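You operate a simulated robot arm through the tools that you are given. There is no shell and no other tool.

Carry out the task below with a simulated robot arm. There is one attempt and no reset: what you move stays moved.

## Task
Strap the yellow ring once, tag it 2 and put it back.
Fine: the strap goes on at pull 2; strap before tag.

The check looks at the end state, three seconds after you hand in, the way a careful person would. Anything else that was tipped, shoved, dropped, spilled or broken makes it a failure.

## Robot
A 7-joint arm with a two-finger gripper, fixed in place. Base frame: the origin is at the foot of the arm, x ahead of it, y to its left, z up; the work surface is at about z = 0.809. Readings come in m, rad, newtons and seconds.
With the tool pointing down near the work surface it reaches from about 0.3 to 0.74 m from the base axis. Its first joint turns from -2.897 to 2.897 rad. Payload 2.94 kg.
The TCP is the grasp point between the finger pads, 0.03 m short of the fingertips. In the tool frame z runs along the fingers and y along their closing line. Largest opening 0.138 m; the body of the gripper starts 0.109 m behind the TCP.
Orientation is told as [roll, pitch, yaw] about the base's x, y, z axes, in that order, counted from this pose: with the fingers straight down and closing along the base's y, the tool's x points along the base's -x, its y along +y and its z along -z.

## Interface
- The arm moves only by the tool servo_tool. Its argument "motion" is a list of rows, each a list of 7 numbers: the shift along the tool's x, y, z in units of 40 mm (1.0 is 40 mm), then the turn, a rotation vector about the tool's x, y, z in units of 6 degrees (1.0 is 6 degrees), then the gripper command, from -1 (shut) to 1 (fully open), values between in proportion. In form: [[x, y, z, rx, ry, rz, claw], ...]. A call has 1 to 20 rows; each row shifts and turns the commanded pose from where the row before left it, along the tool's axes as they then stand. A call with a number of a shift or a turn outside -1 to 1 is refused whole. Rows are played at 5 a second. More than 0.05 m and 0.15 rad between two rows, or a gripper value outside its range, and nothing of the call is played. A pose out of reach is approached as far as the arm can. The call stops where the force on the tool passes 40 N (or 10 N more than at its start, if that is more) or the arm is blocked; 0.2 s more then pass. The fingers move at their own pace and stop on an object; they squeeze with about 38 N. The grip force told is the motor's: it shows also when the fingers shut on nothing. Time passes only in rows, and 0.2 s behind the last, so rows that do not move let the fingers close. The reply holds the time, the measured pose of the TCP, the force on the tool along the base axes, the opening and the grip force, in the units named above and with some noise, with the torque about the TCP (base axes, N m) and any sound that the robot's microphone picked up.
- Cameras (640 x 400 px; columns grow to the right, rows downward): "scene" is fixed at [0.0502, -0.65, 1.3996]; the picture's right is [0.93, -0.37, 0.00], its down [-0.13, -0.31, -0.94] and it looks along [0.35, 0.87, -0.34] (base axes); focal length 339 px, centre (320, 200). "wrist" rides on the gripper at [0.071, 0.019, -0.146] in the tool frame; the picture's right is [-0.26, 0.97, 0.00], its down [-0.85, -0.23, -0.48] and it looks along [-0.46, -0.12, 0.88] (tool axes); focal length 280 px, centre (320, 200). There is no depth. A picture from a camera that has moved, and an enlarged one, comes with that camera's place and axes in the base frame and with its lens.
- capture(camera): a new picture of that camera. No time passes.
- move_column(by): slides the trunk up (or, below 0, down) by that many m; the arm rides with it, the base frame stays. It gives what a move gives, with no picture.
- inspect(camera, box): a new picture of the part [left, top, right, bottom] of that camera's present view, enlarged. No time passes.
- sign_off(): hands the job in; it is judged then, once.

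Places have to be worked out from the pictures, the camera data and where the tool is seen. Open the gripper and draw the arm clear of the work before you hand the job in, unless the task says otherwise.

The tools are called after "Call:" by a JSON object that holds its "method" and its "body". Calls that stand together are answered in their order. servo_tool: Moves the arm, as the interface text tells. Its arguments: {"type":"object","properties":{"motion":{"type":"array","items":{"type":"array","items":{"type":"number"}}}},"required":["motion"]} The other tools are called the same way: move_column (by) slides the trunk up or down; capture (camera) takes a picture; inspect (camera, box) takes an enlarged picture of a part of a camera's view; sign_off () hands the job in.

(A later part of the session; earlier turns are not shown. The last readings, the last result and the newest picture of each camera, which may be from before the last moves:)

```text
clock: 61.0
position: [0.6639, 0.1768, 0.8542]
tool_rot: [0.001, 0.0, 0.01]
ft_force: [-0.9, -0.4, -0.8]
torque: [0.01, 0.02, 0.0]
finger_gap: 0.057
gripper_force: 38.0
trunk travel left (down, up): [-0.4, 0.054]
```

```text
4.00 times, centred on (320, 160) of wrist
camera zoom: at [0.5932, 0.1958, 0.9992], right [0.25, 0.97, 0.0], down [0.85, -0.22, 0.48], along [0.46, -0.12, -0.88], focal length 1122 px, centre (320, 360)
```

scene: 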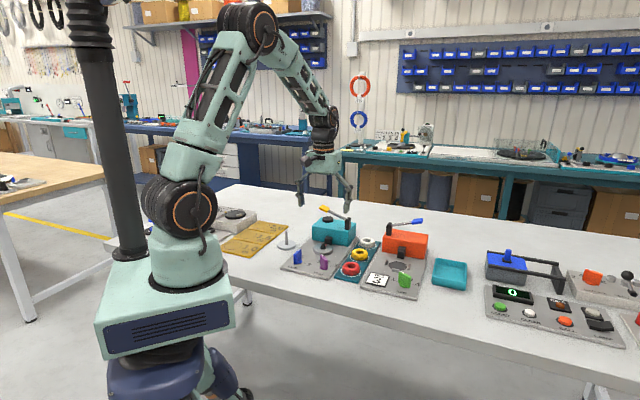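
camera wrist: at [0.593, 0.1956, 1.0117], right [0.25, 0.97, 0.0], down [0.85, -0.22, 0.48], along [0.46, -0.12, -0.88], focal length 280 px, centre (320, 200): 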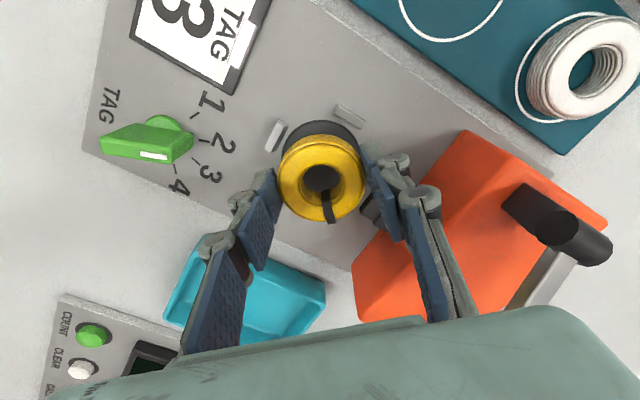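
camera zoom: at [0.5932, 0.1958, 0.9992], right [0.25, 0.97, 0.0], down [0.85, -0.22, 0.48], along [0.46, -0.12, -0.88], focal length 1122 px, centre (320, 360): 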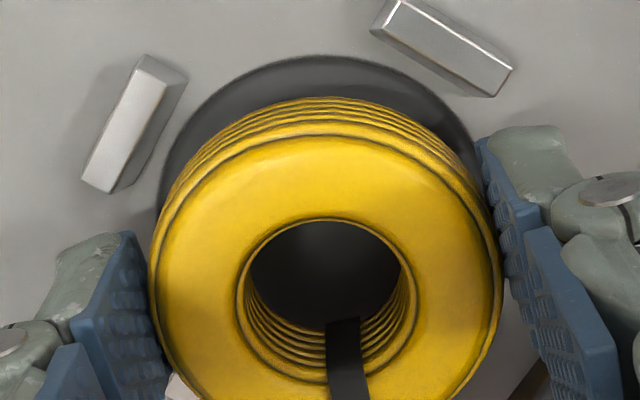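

Clear on both sides. Lowering the last few millimetres until light contact.

Call:
{"method": "servo_tool", "body": {"motion": [[0, 0, 0.06, 0, 0, 0, -1], [0, 0, 0.05, 0, 0, 0, -1], [0, 0, 0, 0, 0, 0, -1]]}}

Call:
{"method": "inspect", "body": {"camera": "scene", "box": [380, 230, 440, 280]}}

```text
clock: 61.8
position: [0.6632, 0.1766, 0.849]
tool_rot: [0.0, 0.001, 0.011]
ft_force: [0.1, 0.4, -0.3]
torque: [0.01, -0.02, -0.01]
finger_gap: 0.0569
gripper_force: 38.0
trunk travel left (down, up): [-0.4, 0.054]
```

```text
8.00 times, centred on (410, 255) of scene
camera zoom: at [0.0502, -0.65, 1.3996], right [0.93, -0.37, 0.0], down [-0.13, -0.31, -0.94], along [0.35, 0.87, -0.34], focal length 2715 px, centre (-400, -240)
```

zoom: 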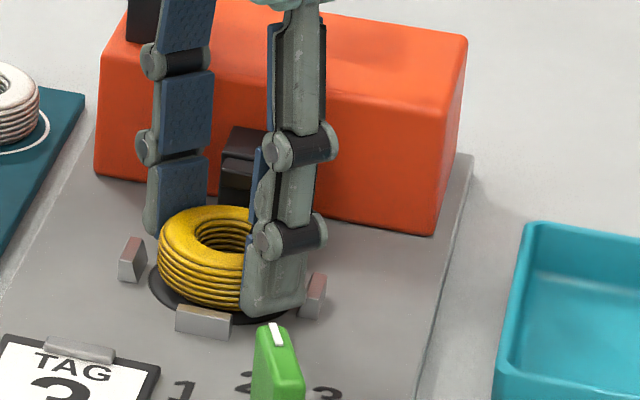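

Near seating (the weight is starting to come off). Two more 1.5 mm steps.

Call:
{"method": "servo_tool", "body": {"motion": [[0, 0, 0.035, 0, 0, 0, -1], [0, 0, 0, 0, 0, 0, -1]]}}

Call:
{"method": "servo_tool", "body": {"motion": [[0, 0, 0.035, 0, 0, 0, -1], [0, 0, 0, 0, 0, 0, -1]]}}

```text
clock: 62.4
position: [0.6628, 0.1766, 0.848]
tool_rot: [-0.001, 0.0, 0.01]
ft_force: [-0.6, 0.4, -1.5]
torque: [0.02, 0.01, 0.02]
finger_gap: 0.0567
gripper_force: 38.1
trunk travel left (down, up): [-0.4, 0.054]
```

```text
clock: 63.0
position: [0.6632, 0.1765, 0.8468]
tool_rot: [0.0, 0.0, 0.011]
ft_force: [-0.1, 0.5, -0.2]
torque: [0.01, 0.01, 0.0]
finger_gap: 0.0566
gripper_force: 38.2
trunk travel left (down, up): [-0.4, 0.054]
```

Not in contact yet (I gripped the ring about 2 mm lower this time). Continuing in small steps.

Call:
{"method": "servo_tool", "body": {"motion": [[0, 0, 0.035, 0, 0, 0, -1], [0, 0, 0, 0, 0, 0, -1]]}}

Call:
{"method": "servo_tool", "body": {"motion": [[0, 0, 0.03, 0, 0, 0, -1], [0, 0, 0, 0, 0, 0, -1]]}}

Call:
{"method": "inspect", "body": {"camera": "scene", "box": [390, 240, 430, 275]}}

```text
clock: 63.6
position: [0.6634, 0.1762, 0.8472]
tool_rot: [0.0, 0.0, 0.01]
ft_force: [-0.5, 0.8, 1.9]
torque: [0.08, 0.0, 0.02]
finger_gap: 0.0569
gripper_force: 37.6
trunk travel left (down, up): [-0.4, 0.054]
```

```text
clock: 64.2
position: [0.6627, 0.1773, 0.8452]
tool_rot: [0.002, -0.003, 0.011]
ft_force: [-0.4, 0.9, 8.1]
torque: [0.02, 0.2, 0.0]
finger_gap: 0.0569
gripper_force: 37.5
trunk travel left (down, up): [-0.4, 0.054]
```

```text
11.43 times, centred on (410, 258) of scene
camera zoom: at [0.0502, -0.65, 1.3996], right [0.93, -0.37, 0.0], down [-0.13, -0.31, -0.94], along [0.35, 0.87, -0.34], focal length 3879 px, centre (-709, -457)
```

zoom: 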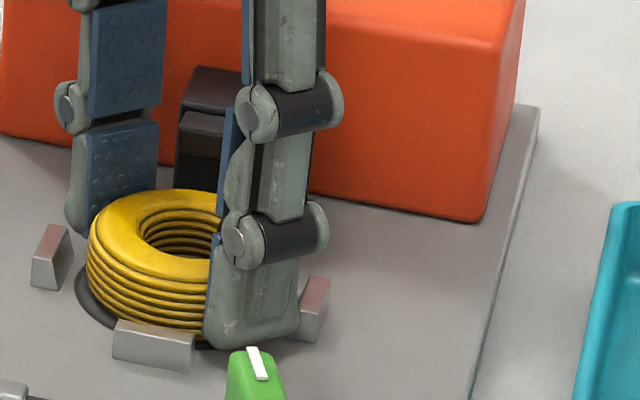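

Seated with about 8 N. I'll open a little along the diagonal, rise straight up and look.

Call:
{"method": "servo_tool", "body": {"motion": [[0, 0, 0, 0, 0, 0, -0.1], [0, 0, 0, 0, 0, 0, 0.05], [0, 0, 0, 0, 0, 0, 0.05], [0, 0, -0.3, 0, 0, 0, 0.05], [0, 0, -0.6, 0, 0, 0, 0.05], [0, 0, -0.8, 0, 0, 0, 0.05], [0, 0, -0.8, 0, 0, 0, 0.05], [0, 0, -0.8, 0, 0, 0, 0.05], [0, 0, 0, 0, 0, 0, 0.05]]}}

Call:
{"method": "capture", "body": {"camera": "wrist"}}

Call:
{"method": "inspect", "body": {"camera": "wrist", "box": [220, 60, 420, 185]}}

Call:
{"method": "inspect", "body": {"camera": "scene", "box": [370, 205, 440, 280]}}

```text
clock: 66.2
position: [0.6635, 0.1748, 0.9759]
tool_rot: [-0.001, 0.001, 0.009]
ft_force: [0.2, -0.1, -0.3]
torque: [0.01, 0.04, -0.02]
finger_gap: 0.0727
gripper_force: 0.1
trunk travel left (down, up): [-0.4, 0.054]
```

```text
taken
camera wrist: at [0.5928, 0.1955, 1.122], right [0.25, 0.97, 0.0], down [0.85, -0.22, 0.48], along [0.46, -0.12, -0.88], focal length 280 px, centre (320, 200)
```

wrist: 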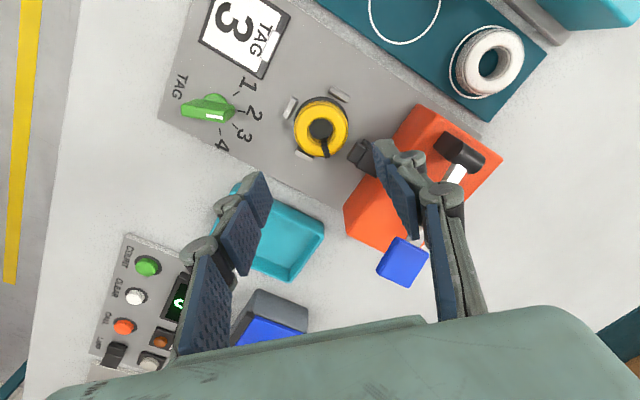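

```text
3.20 times, centred on (320, 122) of wrist
camera zoom: at [0.5928, 0.1955, 1.122], right [0.25, 0.97, 0.0], down [0.85, -0.22, 0.48], along [0.46, -0.12, -0.88], focal length 897 px, centre (320, 448)
```

zoom: 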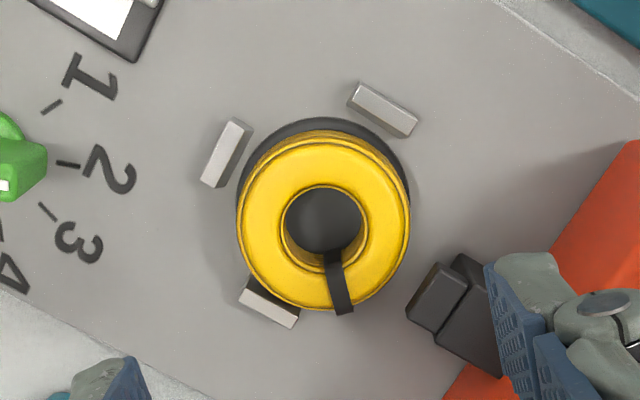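

```text
5.33 times, centred on (405, 242) of scene
camera zoom: at [0.0502, -0.65, 1.3996], right [0.93, -0.37, 0.0], down [-0.13, -0.31, -0.94], along [0.35, 0.87, -0.34], focal length 1810 px, centre (-133, -27)
```

zoom: 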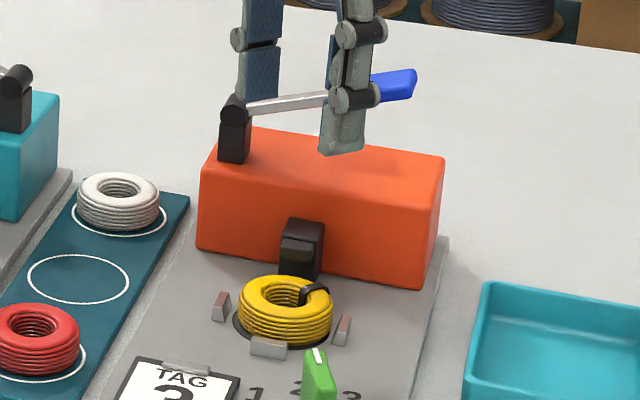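

The ring is nested with the strap turned 45° away from the tag head. Five view rays put the blue paddle at ≈ (0.762, 0.2225, 0.941), 0.79 m out, so I'll tilt the fingers outward about 30° to reach it; first rise, close and tilt, then move above it.

Call:
{"method": "servo_tool", "body": {"motion": [[0, 0, -1, 0, 0, 0, -0.5], [0, 0, -1, 0, 0, 0, -1], [0, 0, 0, 0, -1, 0, -1], [0, 0, 0, 0, -1, 0, -1], [0, 0, 0, 0, -1, 0, -1], [0, 0, 0, 0, -1, 0, -1], [0, 0, 0, 0, -1, 0, -1], [0, 0, 0, 0, 0, 0, -1]]}}

Call:
{"method": "capture", "body": {"camera": "wrist"}}

Call:
{"method": "capture", "body": {"camera": "scene"}}

```text
clock: 68.0
position: [0.6624, 0.1762, 1.0551]
tool_rot: [0.001, -0.527, 0.012]
ft_force: [-0.2, -0.3, 0.6]
torque: [0.01, 0.03, -0.01]
finger_gap: 0.0001
gripper_force: 28.3
trunk travel left (down, up): [-0.4, 0.054]
```

```text
taken
camera wrist: at [0.529, 0.195, 1.146], right [0.22, 0.97, 0.13], down [0.5, -0.23, 0.84], along [0.84, -0.12, -0.53], focal length 280 px, centre (320, 200)
```

wrist: 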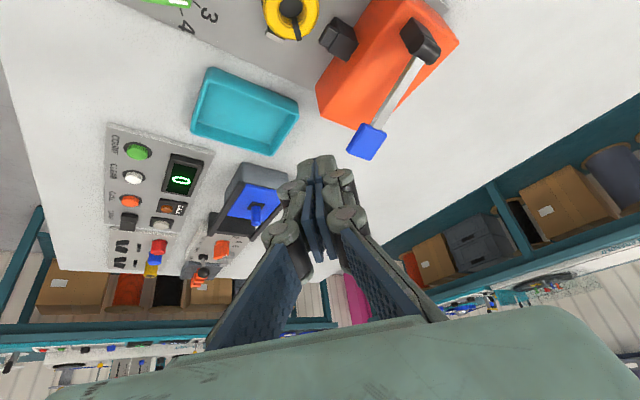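

```text
taken
```

scene: 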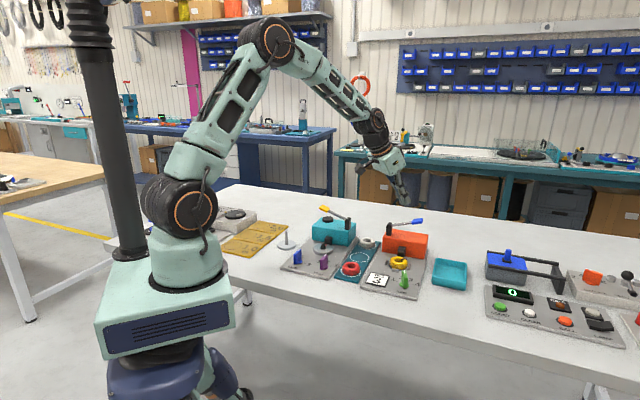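

Tilted as intended, and this new view confirms the paddle at (0.7615, 0.222, 0.941). Moving above it.

Call:
{"method": "servo_tool", "body": {"motion": [[-0.334, 0.298, 0.597, 0, 0, 0, -1], [-0.334, 0.298, 0.597, 0, 0, 0, -1], [-0.334, 0.298, 0.597, 0, 0, 0, -1], [-0.334, 0.298, 0.597, 0, 0, 0, -1], [0, 0, 0, 0, 0, 0, -1]]}}

Call:
{"method": "capture", "body": {"camera": "wrist"}}

Call:
{"method": "inspect", "body": {"camera": "scene", "box": [370, 185, 450, 275]}}

```text
clock: 69.2
position: [0.7579, 0.2261, 1.0002]
tool_rot: [-0.001, -0.523, 0.011]
ft_force: [-0.2, -0.3, 0.0]
torque: [-0.01, -0.03, -0.03]
finger_gap: 0.0
gripper_force: 28.8
trunk travel left (down, up): [-0.4, 0.054]
```

```text
taken
camera wrist: at [0.6238, 0.2446, 1.0899], right [0.22, 0.97, 0.13], down [0.5, -0.23, 0.84], along [0.84, -0.12, -0.53], focal length 280 px, centre (320, 200)
```

wrist: 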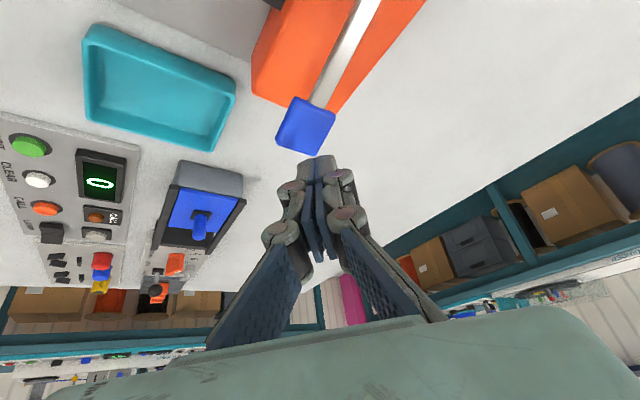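

```text
4.44 times, centred on (410, 230) of scene
camera zoom: at [0.0502, -0.65, 1.3996], right [0.93, -0.37, 0.0], down [-0.13, -0.31, -0.94], along [0.35, 0.87, -0.34], focal length 1508 px, centre (-80, 67)
```

zoom: 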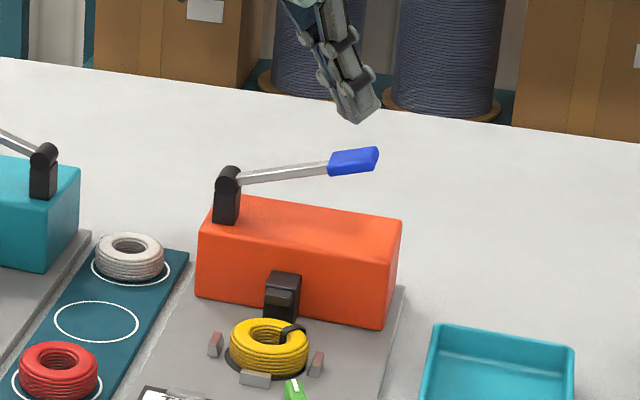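

Fingertips are over the paddle within 4 mm. I'll correct that and press straight down in small steps.

Call:
{"method": "servo_tool", "body": {"motion": [[0, -0.09, 0, 0, 0, 0, -1], [0.075, 0, 0.13, 0, 0, 0, -1], [0.075, 0, 0.13, 0, 0, 0, -1], [0.075, 0, 0.13, 0, 0, 0, -1], [0.075, 0, 0.13, 0, 0, 0, -1], [0.075, 0, 0.13, 0, 0, 0, -1], [0.075, 0, 0.13, 0, 0, 0, -1], [0.075, 0, 0.13, 0, 0, 0, -1], [0.075, 0, 0.13, 0, 0, 0, -1]]}}

Call:
{"method": "inspect", "body": {"camera": "scene", "box": [370, 185, 450, 275]}}

Call:
{"method": "capture", "body": {"camera": "wrist"}}

```text
clock: 71.2
position: [0.7565, 0.2225, 0.9518]
tool_rot: [0.001, -0.522, 0.01]
ft_force: [0.8, -0.1, 1.5]
torque: [0.0, -0.02, -0.01]
finger_gap: 0.0001
gripper_force: 28.6
trunk travel left (down, up): [-0.4, 0.054]
```

```text
4.44 times, centred on (410, 230) of scene
camera zoom: at [0.0502, -0.65, 1.3996], right [0.93, -0.37, 0.0], down [-0.13, -0.31, -0.94], along [0.35, 0.87, -0.34], focal length 1508 px, centre (-80, 67)
```

zoom: 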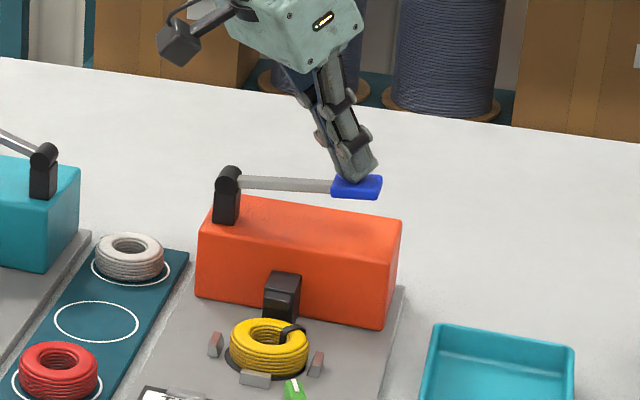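

```text
taken
camera wrist: at [0.6236, 0.24, 1.0424], right [0.22, 0.97, 0.13], down [0.5, -0.23, 0.84], along [0.84, -0.12, -0.53], focal length 280 px, centre (320, 200)
```

wrist: 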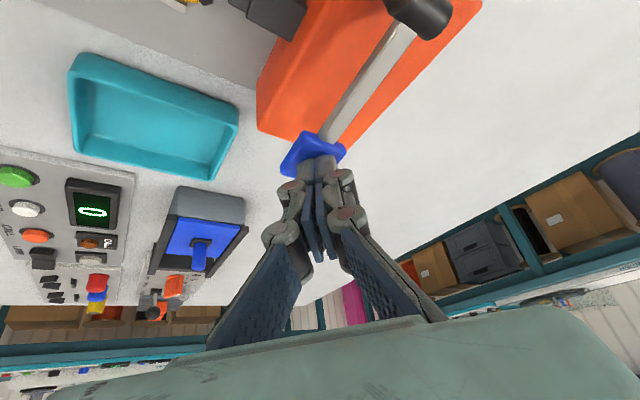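

The blue lever is moving down under the fingers. Continuing to the end of its stroke.

Call:
{"method": "servo_tool", "body": {"motion": [[0.0625, 0, 0.108, 0, 0, 0, -1], [0.0625, 0, 0.108, 0, 0, 0, -1], [0.0625, 0, 0.108, 0, 0, 0, -1], [0.0625, 0, 0.108, 0, 0, 0, -1], [0.05, 0, 0.0866, 0, 0, 0, -1], [0, 0, 0, 0, 0, 0, -1]]}}

Call:
{"method": "inspect", "body": {"camera": "scene", "box": [370, 185, 450, 275]}}

```text
clock: 72.6
position: [0.757, 0.2213, 0.9274]
tool_rot: [-0.001, -0.523, 0.01]
ft_force: [0.0, 0.2, 1.3]
torque: [0.01, 0.03, 0.01]
finger_gap: 0.0
gripper_force: 28.4
trunk travel left (down, up): [-0.4, 0.054]
```

```text
4.44 times, centred on (410, 230) of scene
camera zoom: at [0.0502, -0.65, 1.3996], right [0.93, -0.37, 0.0], down [-0.13, -0.31, -0.94], along [0.35, 0.87, -0.34], focal length 1508 px, centre (-80, 67)
```

zoom: 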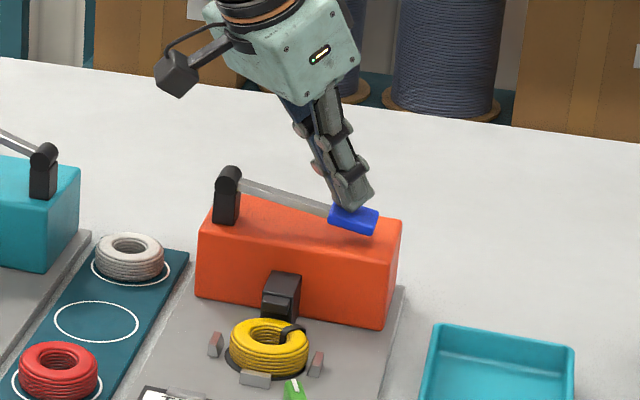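

Still light force (≈1 N), so there's travel left. Pressing on in 3–4 mm steps.

Call:
{"method": "servo_tool", "body": {"motion": [[0.045, 0, 0.078, 0, 0, 0, -1], [0.045, 0, 0.078, 0, 0, 0, -1], [0.045, 0, 0.078, 0, 0, 0, -1], [0.045, 0, 0.078, 0, 0, 0, -1], [0, 0, 0, 0, 0, 0, -1]]}}

Call:
{"method": "inspect", "body": {"camera": "scene", "box": [370, 185, 450, 275]}}

```text
clock: 73.8
position: [0.7569, 0.2204, 0.9197]
tool_rot: [0.004, -0.533, 0.008]
ft_force: [-2.8, -1.7, 21.2]
torque: [0.13, -0.03, 0.0]
finger_gap: 0.0002
gripper_force: 28.1
trunk travel left (down, up): [-0.4, 0.054]
```

```text
4.44 times, centred on (410, 230) of scene
camera zoom: at [0.0502, -0.65, 1.3996], right [0.93, -0.37, 0.0], down [-0.13, -0.31, -0.94], along [0.35, 0.87, -0.34], focal length 1508 px, centre (-80, 67)
```

zoom: 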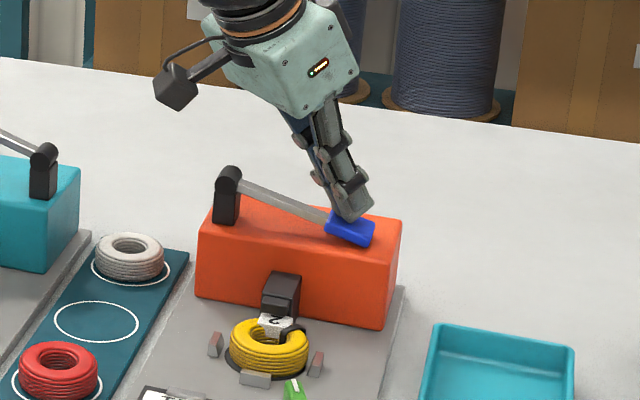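

The lever bottomed at ~21 N and a white tag has appeared on the ring at the head. I'll lift off along the vertical and check.

Call:
{"method": "servo_tool", "body": {"motion": [[-0.075, 0, -0.13, 0, 0, 0, -1], [-0.15, 0, -0.26, 0, 0, 0, -1], [-0.3, 0, -0.52, 0, 0, 0, -1], [-0.5, 0, -0.866, 0, 0, 0, -1], [-0.5, 0, -0.866, 0, 0, 0, -1], [-0.3, 0, -0.52, 0, 0, 0, -1], [0, 0, 0, 0, 0, 0, -1]]}}

Call:
{"method": "inspect", "body": {"camera": "scene", "box": [370, 195, 450, 275]}}

Call:
{"method": "inspect", "body": {"camera": "scene", "box": [385, 245, 415, 272]}}

```text
clock: 75.4
position: [0.7562, 0.2214, 1.0609]
tool_rot: [-0.001, -0.524, 0.01]
ft_force: [0.3, -0.7, -0.1]
torque: [0.0, -0.03, 0.03]
finger_gap: 0.0
gripper_force: 28.9
trunk travel left (down, up): [-0.4, 0.054]
```

```text
5.00 times, centred on (410, 235) of scene
camera zoom: at [0.0502, -0.65, 1.3996], right [0.93, -0.37, 0.0], down [-0.13, -0.31, -0.94], along [0.35, 0.87, -0.34], focal length 1697 px, centre (-130, 25)
```

zoom: 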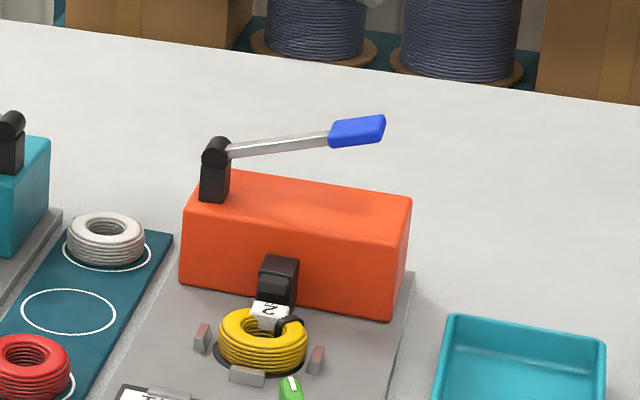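

```text
14.81 times, centred on (400, 258) of scene
camera zoom: at [0.0502, -0.65, 1.3996], right [0.93, -0.37, 0.0], down [-0.13, -0.31, -0.94], along [0.35, 0.87, -0.34], focal length 5028 px, centre (-865, -667)
```

zoom: 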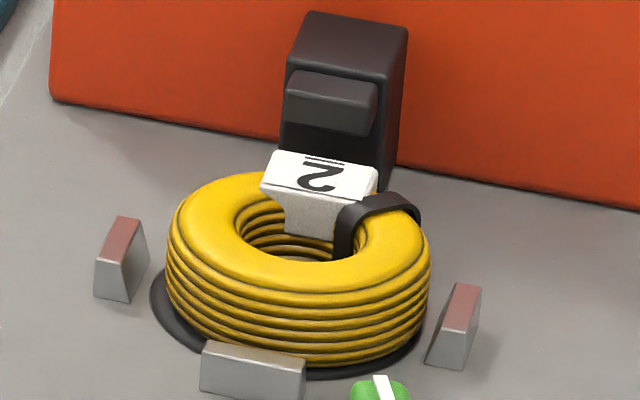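

A "2" tag sits on the ring at the head, one strap beside it, and the blue lever is back up. I'll retreat inward, level the tool again and look at the tag from above before gripping.

Call:
{"method": "servo_tool", "body": {"motion": [[0.67, -0.375, -0.387, 0, 0, 0, -1], [0.67, -0.375, -0.387, 0, 0, 0, -1], [0.67, -0.375, -0.387, 0, 0, 0, -1], [0, 0, 0, 0, 1, 0, -1], [0, 0, 0, 0, 1, 0, -0.5], [0, 0, 0, 0, 1, 0, 0.05], [0, 0, 0, 0, 1, 0, 0.05], [0, 0, 0, 0, 1, 0, 0.05], [0, 0, 0.8, 0, 0, 0, 0.05], [0, 0, 0.8, 0, 0, 0, 0.05], [0, 0, 0, 0, 0, 0, 0.05]]}}

Call:
{"method": "capture", "body": {"camera": "wrist"}}

Call:
{"method": "inspect", "body": {"camera": "wrist", "box": [260, 80, 380, 180]}}

```text
clock: 77.8
position: [0.6646, 0.1751, 0.9947]
tool_rot: [-0.002, 0.0, 0.009]
ft_force: [-0.5, -1.0, 0.4]
torque: [0.01, -0.01, -0.03]
finger_gap: 0.0723
gripper_force: 0.1
trunk travel left (down, up): [-0.4, 0.054]
```

```text
taken
camera wrist: at [0.5948, 0.195, 1.1411], right [0.25, 0.97, 0.0], down [0.85, -0.22, 0.48], along [0.46, -0.12, -0.88], focal length 280 px, centre (320, 200)
```

wrist: 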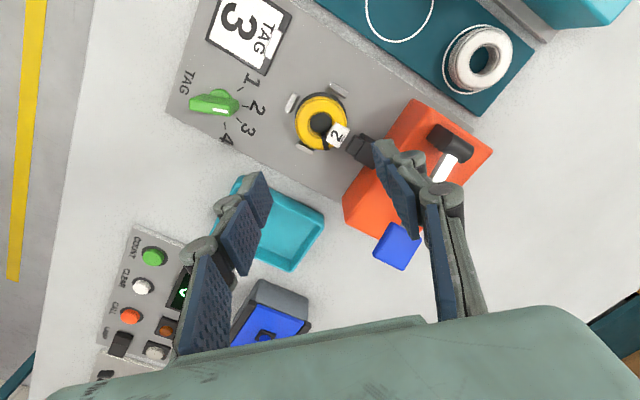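

```text
4.00 times, centred on (320, 130) of wrist
camera zoom: at [0.5948, 0.195, 1.1411], right [0.25, 0.97, 0.0], down [0.85, -0.22, 0.48], along [0.46, -0.12, -0.88], focal length 1122 px, centre (320, 480)
```

zoom: 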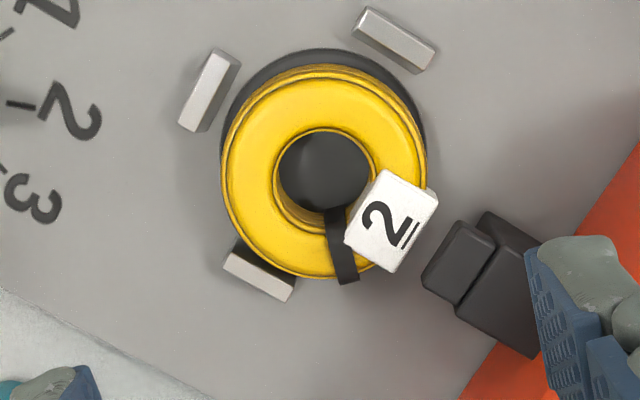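

The view from above shows the tag corner would just meet the +y pad's edge, so I'll shift 4 mm towards −x (2 mm off the ring's centre), which clears tag and guides. Descending first to just above the guides.

Call:
{"method": "servo_tool", "body": {"motion": [[0.11, 0.02, 0.6, 0, 0, 0, 0.05], [0, 0, 0.9, 0, 0, 0, 0.05], [0, 0, 0.9, 0, 0, 0, 0.05], [0, 0, 0.75, 0, 0, 0, 0.05], [0, 0, 0, 0, 0, 0, 0.05]]}}

Call:
{"method": "capture", "body": {"camera": "wrist"}}

Call:
{"method": "inspect", "body": {"camera": "wrist", "box": [240, 110, 400, 210]}}

Call:
{"method": "inspect", "body": {"camera": "scene", "box": [380, 230, 440, 280]}}

```text
clock: 79.0
position: [0.6594, 0.1761, 0.8683]
tool_rot: [0.0, -0.001, 0.011]
ft_force: [0.3, 0.0, -0.1]
torque: [-0.01, 0.0, 0.0]
finger_gap: 0.0722
gripper_force: 0.1
trunk travel left (down, up): [-0.4, 0.054]
```

```text
taken
camera wrist: at [0.5901, 0.1957, 1.0146], right [0.25, 0.97, 0.0], down [0.85, -0.22, 0.48], along [0.46, -0.12, -0.88], focal length 280 px, centre (320, 200)
```

wrist: 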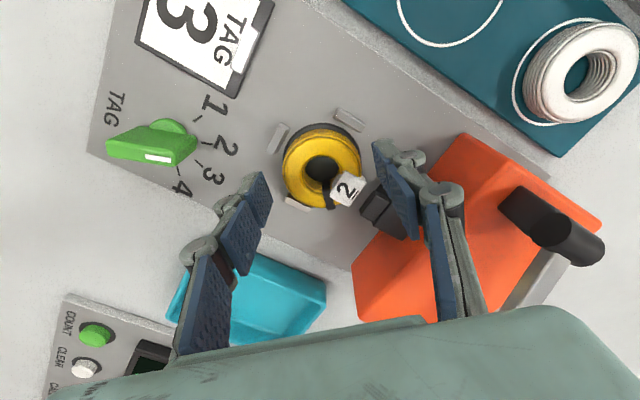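

```text
4.00 times, centred on (320, 160) of wrist
camera zoom: at [0.5901, 0.1957, 1.0146], right [0.25, 0.97, 0.0], down [0.85, -0.22, 0.48], along [0.46, -0.12, -0.88], focal length 1122 px, centre (320, 360)
```

zoom: 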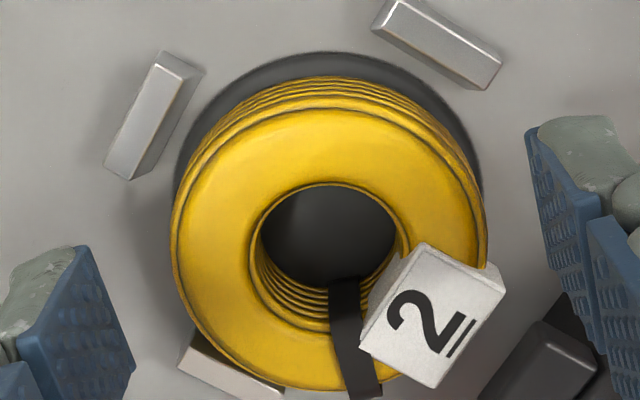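

```text
8.00 times, centred on (410, 255) of scene
camera zoom: at [0.0502, -0.65, 1.3996], right [0.93, -0.37, 0.0], down [-0.13, -0.31, -0.94], along [0.35, 0.87, -0.34], focal length 2715 px, centre (-400, -240)
```

zoom: 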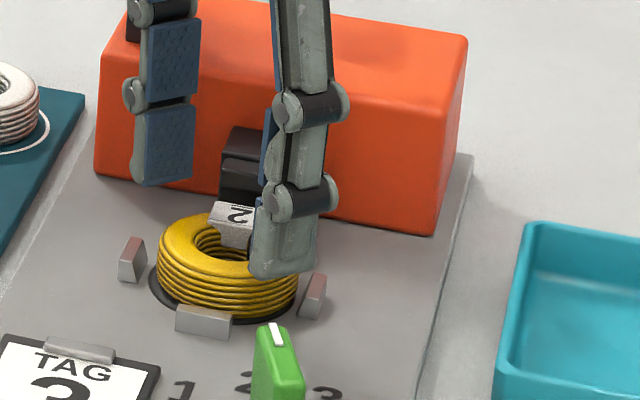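

Clearances at this height: about 1 mm beyond the tag corner and 2 mm from the side guide. I'll nudge 1 mm further from the tag and go down in small steps.

Call:
{"method": "servo_tool", "body": {"motion": [[0.025, 0.025, 0, 0, 0, 0, 0.05], [0, 0, 0.15, 0, 0, 0, 0.05], [0, 0, 0.15, 0, 0, 0, 0.05], [0, 0, 0.12, 0, 0, 0, 0.05], [0, 0, 0, 0, 0, 0, 0.05]]}}

Call:
{"method": "inspect", "body": {"camera": "wrist", "box": [240, 110, 400, 210]}}

Call:
{"method": "inspect", "body": {"camera": "scene", "box": [385, 235, 435, 280]}}

```text
clock: 80.2
position: [0.6594, 0.1773, 0.8538]
tool_rot: [0.0, 0.0, 0.01]
ft_force: [0.0, 0.0, 0.4]
torque: [0.03, 0.02, 0.01]
finger_gap: 0.0724
gripper_force: 0.1
trunk travel left (down, up): [-0.4, 0.054]
```

```text
4.00 times, centred on (320, 160) of wrist
camera zoom: at [0.5891, 0.1966, 0.9981], right [0.25, 0.97, 0.0], down [0.85, -0.22, 0.48], along [0.46, -0.12, -0.88], focal length 1122 px, centre (320, 360)
```

zoom: 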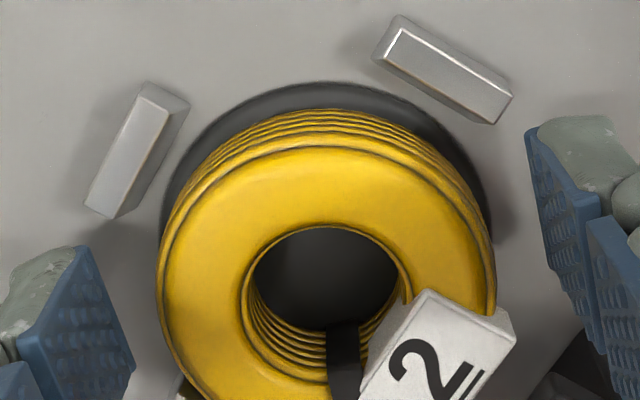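

```text
8.89 times, centred on (410, 258) of scene
camera zoom: at [0.0502, -0.65, 1.3996], right [0.93, -0.37, 0.0], down [-0.13, -0.31, -0.94], along [0.35, 0.87, -0.34], focal length 3017 px, centre (-480, -311)
```

zoom: 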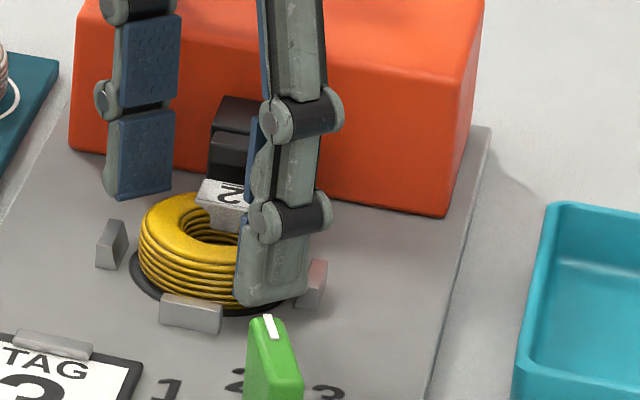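

Finger tips are level with the guide tops and clear of them. Going down the last 7 mm, then closing gently.

Call:
{"method": "servo_tool", "body": {"motion": [[0, 0, 0.1, 0, 0, 0, 0.05], [0, 0, 0.07, 0, 0, 0, 0.05], [0, 0, 0, 0, 0, 0, 0.05]]}}

Call:
{"method": "servo_tool", "body": {"motion": [[0, 0, 0, 0, 0, 0, -0.1], [0, 0, 0, 0, 0, 0, -0.25], [0, 0, 0, 0, 0, 0, -0.6], [0, 0, 0, 0, 0, 0, -1], [0, 0, 0, 0, 0, 0, -1]]}}

Call:
{"method": "inspect", "body": {"camera": "wrist", "box": [230, 110, 410, 230]}}

Call:
{"method": "inspect", "body": {"camera": "scene", "box": [385, 235, 435, 280]}}

```text
clock: 81.0
position: [0.6591, 0.1776, 0.8451]
tool_rot: [0.001, 0.001, 0.011]
ft_force: [0.4, -0.1, 1.4]
torque: [0.02, 0.0, 0.0]
finger_gap: 0.0724
gripper_force: 0.3
trunk travel left (down, up): [-0.4, 0.054]
```

```text
clock: 82.2
position: [0.6603, 0.1764, 0.8471]
tool_rot: [0.002, -0.001, 0.01]
ft_force: [3.8, -3.5, 4.1]
torque: [0.09, -0.11, -0.07]
finger_gap: 0.0569
gripper_force: 37.8
trunk travel left (down, up): [-0.4, 0.054]
```

```text
3.33 times, centred on (320, 170) of wrist
camera zoom: at [0.5893, 0.1957, 0.992], right [0.25, 0.97, 0.0], down [0.85, -0.22, 0.48], along [0.46, -0.12, -0.88], focal length 935 px, centre (320, 300)
```

zoom: 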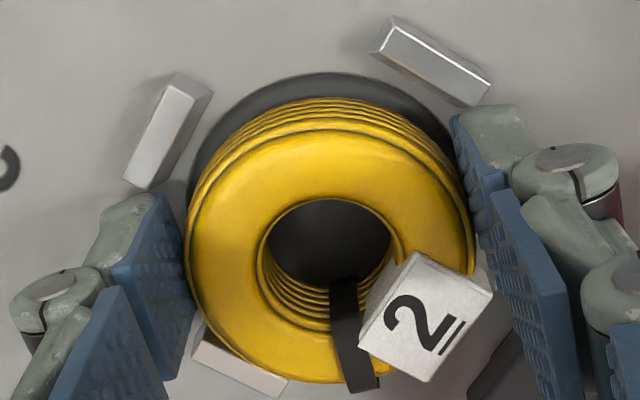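

```text
8.89 times, centred on (410, 258) of scene
camera zoom: at [0.0502, -0.65, 1.3996], right [0.93, -0.37, 0.0], down [-0.13, -0.31, -0.94], along [0.35, 0.87, -0.34], focal length 3017 px, centre (-480, -311)
```

zoom: 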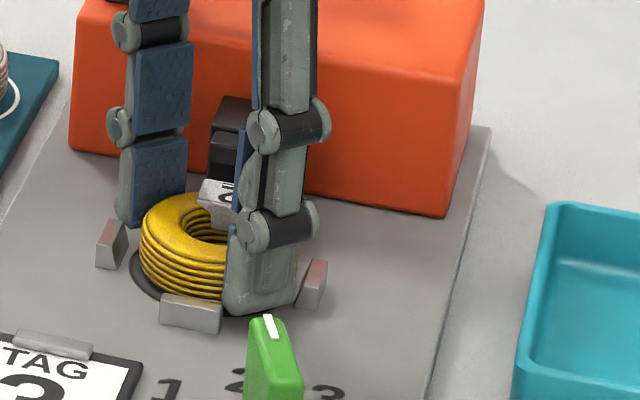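

Gripped at 56.9 mm, the ring's own width, so the tag isn't pinched. Lifting slowly.

Call:
{"method": "servo_tool", "body": {"motion": [[0, 0, -0.1, 0, 0, 0, -1], [0, 0, -0.2, 0, 0, 0, -1], [0, 0, -0.3, 0, 0, 0, -1], [0, 0, -0.5, 0, 0, 0, -1], [0, 0, -0.6, 0, 0, 0, -1], [0, 0, -0.7, 0, 0, 0, -1], [0, 0, 0, 0, 0, 0, -1]]}}

Call:
{"method": "capture", "body": {"camera": "wrist"}}

Call:
{"method": "inspect", "body": {"camera": "scene", "box": [370, 205, 440, 280]}}

```text
clock: 83.8
position: [0.6587, 0.1771, 0.9419]
tool_rot: [0.0, -0.001, 0.011]
ft_force: [0.7, -0.2, -1.1]
torque: [0.01, 0.01, -0.02]
finger_gap: 0.0569
gripper_force: 38.5
trunk travel left (down, up): [-0.4, 0.054]
```

```text
taken
camera wrist: at [0.5884, 0.1963, 1.0873], right [0.25, 0.97, 0.0], down [0.85, -0.22, 0.48], along [0.46, -0.12, -0.88], focal length 280 px, centre (320, 200)
```

wrist: 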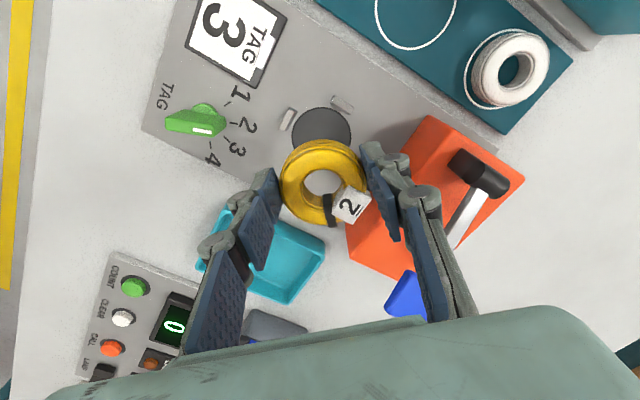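

```text
5.33 times, centred on (405, 242) of scene
camera zoom: at [0.0502, -0.65, 1.3996], right [0.93, -0.37, 0.0], down [-0.13, -0.31, -0.94], along [0.35, 0.87, -0.34], focal length 1810 px, centre (-133, -27)
```

zoom: 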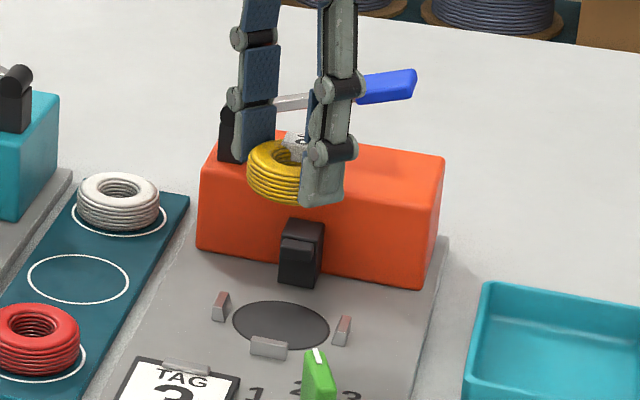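

Ring lifted with strap and tag intact, guides undisturbed. Carrying it at height to above its home circle at ≈ (0.572, 0.280).

Call:
{"method": "servo_tool", "body": {"motion": [[0, 0, -0.6, 0, 0, 0, -1], [0.544, 0.644, 0, 0, 0, 0, -1], [0.544, 0.644, 0, 0, 0, 0, -1], [0.544, 0.644, 0, 0, 0, 0, -1], [0.544, 0.644, 0, 0, 0, 0, -1], [0, 0, 0, 0, 0, 0, -1]]}}

Call:
{"method": "capture", "body": {"camera": "wrist"}}

Call:
{"method": "inspect", "body": {"camera": "wrist", "box": [240, 100, 400, 200]}}

Call:
{"method": "inspect", "body": {"camera": "scene", "box": [320, 200, 420, 290]}}

```text
clock: 85.2
position: [0.5702, 0.2788, 0.9645]
tool_rot: [0.0, 0.0, 0.012]
ft_force: [0.7, -0.1, 0.1]
torque: [-0.03, 0.0, -0.01]
finger_gap: 0.0567
gripper_force: 38.1
trunk travel left (down, up): [-0.4, 0.054]
```

```text
taken
camera wrist: at [0.4994, 0.2985, 1.1112], right [0.25, 0.97, 0.0], down [0.85, -0.22, 0.48], along [0.46, -0.12, -0.88], focal length 280 px, centre (320, 200)
```

wrist: 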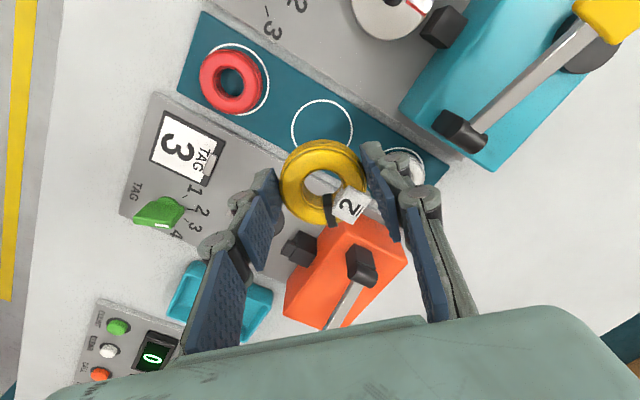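

```text
4.00 times, centred on (320, 150) of wrist
camera zoom: at [0.4994, 0.2985, 1.1112], right [0.25, 0.97, 0.0], down [0.85, -0.22, 0.48], along [0.46, -0.12, -0.88], focal length 1122 px, centre (320, 400)
```

zoom: 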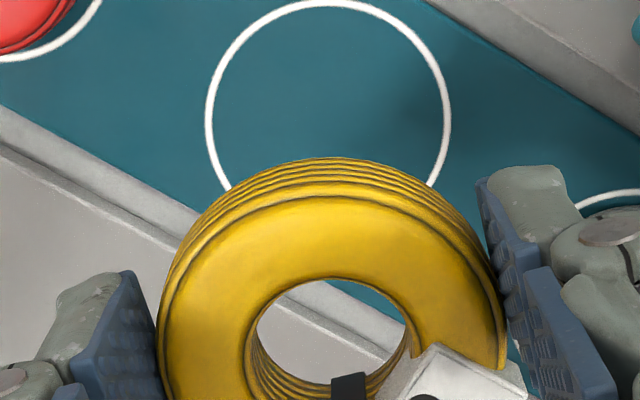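

```text
4.44 times, centred on (370, 245) of scene
camera zoom: at [0.0502, -0.65, 1.3996], right [0.93, -0.37, 0.0], down [-0.13, -0.31, -0.94], along [0.35, 0.87, -0.34], focal length 1508 px, centre (98, 0)
```

zoom: 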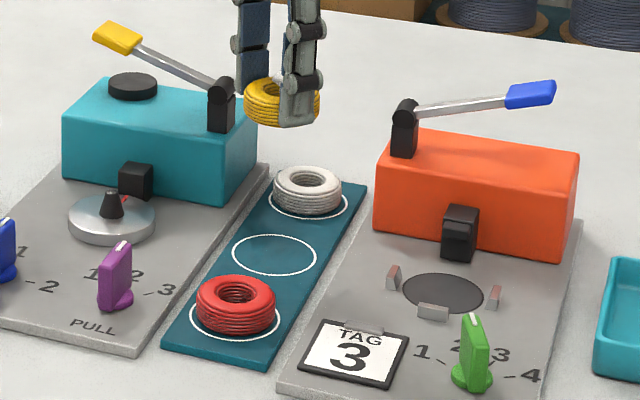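

Home circle centre works out at (0.5755, 0.280) and the ring hangs 2 mm ahead of the TCP, so I shift 3.5 mm in +x, lower to z ≈ 0.87 and check the fit.

Call:
{"method": "servo_tool", "body": {"motion": [[-0.0875, 0, 0.5, 0, 0, 0, -1], [0, 0, 0.7, 0, 0, 0, -1], [0, 0, 0.7, 0, 0, 0, -1], [0, 0, 0.45, 0, 0, 0, -1], [0, 0, 0, 0, 0, 0, -1]]}}

Call:
{"method": "inspect", "body": {"camera": "wrist", "box": [240, 110, 400, 210]}}

Call:
{"method": "inspect", "body": {"camera": "scene", "box": [330, 225, 410, 285]}}

```text
clock: 86.4
position: [0.573, 0.2801, 0.8722]
tool_rot: [0.001, -0.001, 0.009]
ft_force: [-0.6, 0.1, -1.0]
torque: [0.0, 0.01, -0.04]
finger_gap: 0.0569
gripper_force: 38.2
trunk travel left (down, up): [-0.4, 0.054]
```

```text
4.00 times, centred on (320, 160) of wrist
camera zoom: at [0.5033, 0.2987, 1.017], right [0.25, 0.97, 0.0], down [0.85, -0.22, 0.48], along [0.46, -0.12, -0.88], focal length 1122 px, centre (320, 360)
```

zoom: 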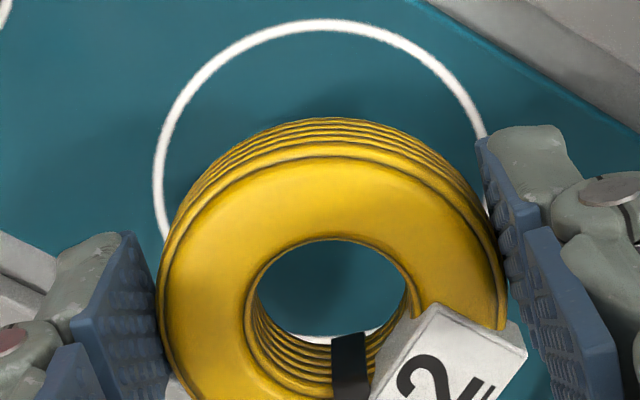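

```text
6.67 times, centred on (370, 255) of scene
camera zoom: at [0.0502, -0.65, 1.3996], right [0.93, -0.37, 0.0], down [-0.13, -0.31, -0.94], along [0.35, 0.87, -0.34], focal length 2263 px, centre (-13, -167)
```

zoom: 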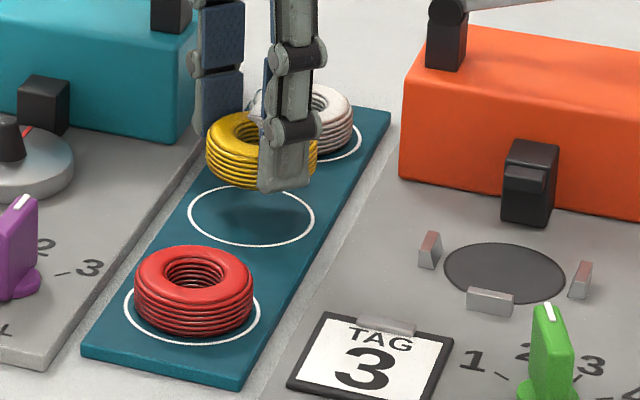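

The ring is within about 1–2 mm of the circle's centre. Small correction, then lower to contact.

Call:
{"method": "servo_tool", "body": {"motion": [[0.02, 0, 0.2, 0, 0, 0, -1], [0, 0, 0.2, 0, 0, 0, -1], [0, 0, 0.15, 0, 0, 0, -1], [0, 0, 0.06, 0, 0, 0, -1], [0, 0, 0, 0, 0, 0, -1]]}}

Call:
{"method": "inspect", "body": {"camera": "scene", "box": [335, 235, 395, 275]}}

```text
clock: 87.6
position: [0.5733, 0.2801, 0.8478]
tool_rot: [0.0, 0.0, 0.011]
ft_force: [0.5, 0.1, -0.5]
torque: [0.0, 0.03, 0.01]
finger_gap: 0.0568
gripper_force: 38.5
trunk travel left (down, up): [-0.4, 0.054]
```

```text
10.00 times, centred on (365, 255) of scene
camera zoom: at [0.0502, -0.65, 1.3996], right [0.93, -0.37, 0.0], down [-0.13, -0.31, -0.94], along [0.35, 0.87, -0.34], focal length 3394 px, centre (-130, -350)
```

zoom: 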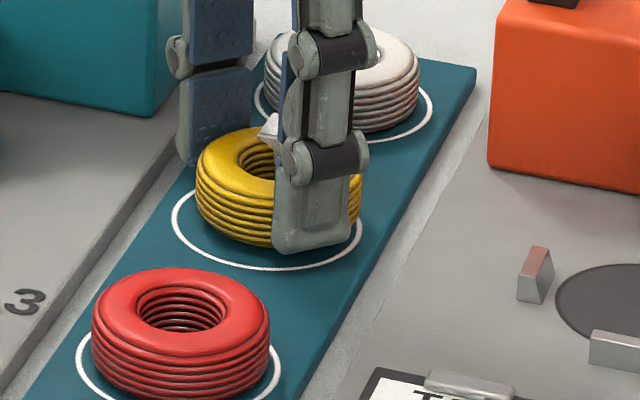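

Both views suggest the ring is slightly towards +x of the circle's centre; I'll shift 1.5 mm back and lower in small steps to contact.

Call:
{"method": "servo_tool", "body": {"motion": [[0.04, 0, 0.03, 0, 0, 0, -1], [0, 0, 0.04, 0, 0, 0, -1], [0, 0, 0, 0, 0, 0, -1]]}}

Call:
{"method": "servo_tool", "body": {"motion": [[0, 0, 0.035, 0, 0, 0, -1], [0, 0, 0, 0, 0, 0, -1]]}}

Call:
{"method": "inspect", "body": {"camera": "scene", "box": [335, 235, 395, 275]}}

```text
clock: 88.4
position: [0.5713, 0.2783, 0.8441]
tool_rot: [0.0, 0.0, 0.01]
ft_force: [0.5, -1.0, -1.4]
torque: [-0.01, -0.03, -0.02]
finger_gap: 0.057
gripper_force: 38.3
trunk travel left (down, up): [-0.4, 0.054]
```

```text
clock: 89.0
position: [0.5722, 0.2793, 0.8442]
tool_rot: [0.003, -0.002, 0.01]
ft_force: [-1.2, -0.6, 7.1]
torque: [0.13, 0.03, 0.01]
finger_gap: 0.0567
gripper_force: 38.3
trunk travel left (down, up): [-0.4, 0.054]
```

```text
10.00 times, centred on (365, 255) of scene
camera zoom: at [0.0502, -0.65, 1.3996], right [0.93, -0.37, 0.0], down [-0.13, -0.31, -0.94], along [0.35, 0.87, -0.34], focal length 3394 px, centre (-130, -350)
```

zoom: 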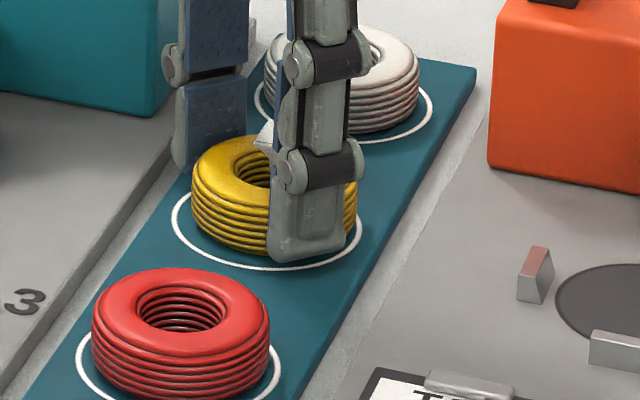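

In contact (7 N). I'll release, rise, and judge the centring from directly above.

Call:
{"method": "servo_tool", "body": {"motion": [[0, 0, 0, 0, 0, 0, -0.1], [0, 0, 0, 0, 0, 0, 0.05], [0, 0, 0, 0, 0, 0, 0.05], [0, 0, -0.4, 0, 0, 0, 0.05], [0, 0, -0.8, 0, 0, 0, 0.05], [0, 0, -0.8, 0, 0, 0, 0.05], [0, 0, -0.6, 0, 0, 0, 0.05], [0, 0, 0, 0, 0, 0, 0.05]]}}

Call:
{"method": "capture", "body": {"camera": "wrist"}}

Call:
{"method": "inspect", "body": {"camera": "wrist", "box": [240, 80, 400, 180]}}

Call:
{"method": "inspect", "body": {"camera": "scene", "box": [335, 235, 395, 275]}}

```text
clock: 90.8
position: [0.5717, 0.2795, 0.9472]
tool_rot: [-0.001, -0.001, 0.01]
ft_force: [1.0, 0.2, -0.8]
torque: [-0.02, 0.0, -0.01]
finger_gap: 0.0725
gripper_force: 0.0
trunk travel left (down, up): [-0.4, 0.054]
```

```text
taken
camera wrist: at [0.5017, 0.2987, 1.0929], right [0.25, 0.97, 0.0], down [0.85, -0.22, 0.48], along [0.46, -0.12, -0.88], focal length 280 px, centre (320, 200)
```

wrist: 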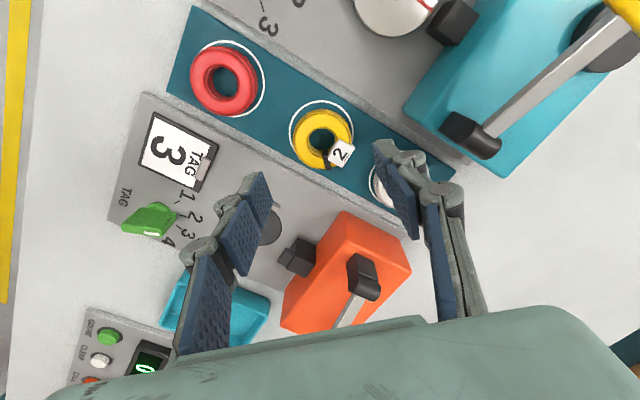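

```text
4.00 times, centred on (320, 130) of wrist
camera zoom: at [0.5017, 0.2987, 1.0929], right [0.25, 0.97, 0.0], down [0.85, -0.22, 0.48], along [0.46, -0.12, -0.88], focal length 1122 px, centre (320, 480)
```

zoom: 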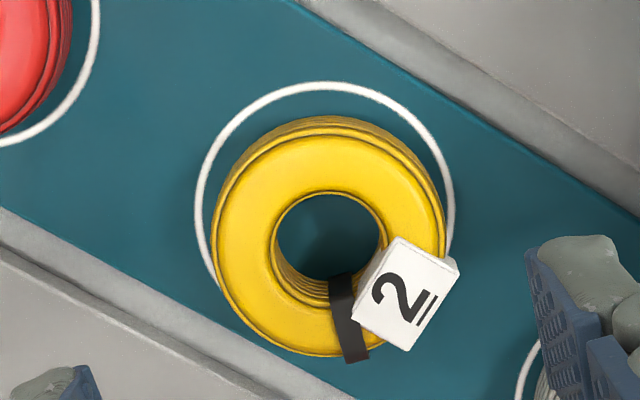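

```text
10.00 times, centred on (365, 255) of scene
camera zoom: at [0.0502, -0.65, 1.3996], right [0.93, -0.37, 0.0], down [-0.13, -0.31, -0.94], along [0.35, 0.87, -0.34], focal length 3394 px, centre (-130, -350)
```

zoom: 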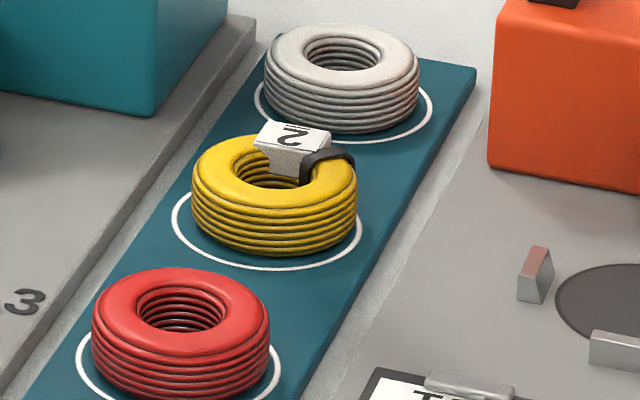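

The ring rests flat inside its circle (about 2 mm from centre), strap and "2" tag in place. I'll open the gripper, rise well clear and do a last check of the whole bench.

Call:
{"method": "servo_tool", "body": {"motion": [[0, 0, -0.9, 0, 0, 0, 0.05], [0, 0, -0.9, 0, 0, 0, 0.05], [0, 0, -0.9, 0, 0, 0, 0.5], [0, 0, -0.9, 0, 0, 0, 1], [0.8, -0.4, 0, 0, 0, 0, 1], [0.8, -0.4, 0, 0, 0, 0, 1], [0.8, 0, 0, 0, 0, 0, 1], [0, 0, 0, 0, 0, 0, 1]]}}

Call:
{"method": "capture", "body": {"camera": "scene"}}

Call:
{"method": "capture", "body": {"camera": "wrist"}}

Call:
{"method": "inspect", "body": {"camera": "scene", "box": [270, 190, 480, 310]}}

```text
clock: 92.6
position: [0.4764, 0.2455, 1.0923]
tool_rot: [-0.001, 0.0, 0.01]
ft_force: [0.4, -0.8, 0.3]
torque: [0.0, 0.0, -0.02]
finger_gap: 0.1381
gripper_force: 0.0
trunk travel left (down, up): [-0.4, 0.054]
```

```text
taken
```

scene: 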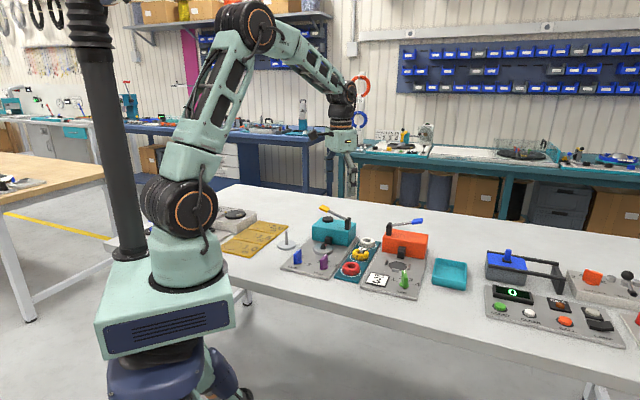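

```text
taken
camera wrist: at [0.4063, 0.2654, 1.2371], right [0.25, 0.97, 0.0], down [0.85, -0.22, 0.48], along [0.46, -0.12, -0.88], focal length 280 px, centre (320, 200)
```

wrist: 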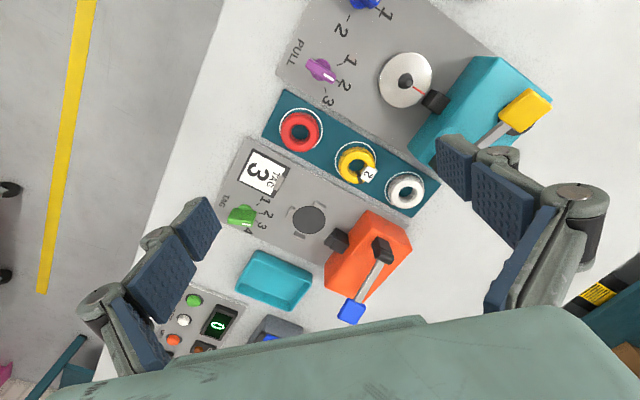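

```text
3.05 times, centred on (375, 250) of scene
camera zoom: at [0.0502, -0.65, 1.3996], right [0.93, -0.37, 0.0], down [-0.13, -0.31, -0.94], along [0.35, 0.87, -0.34], focal length 1034 px, centre (152, 48)
```

zoom: 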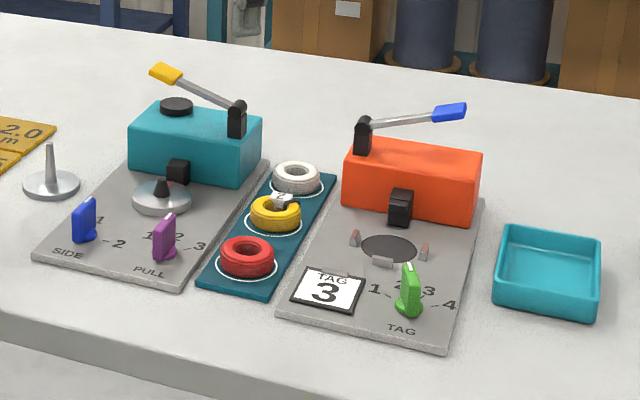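

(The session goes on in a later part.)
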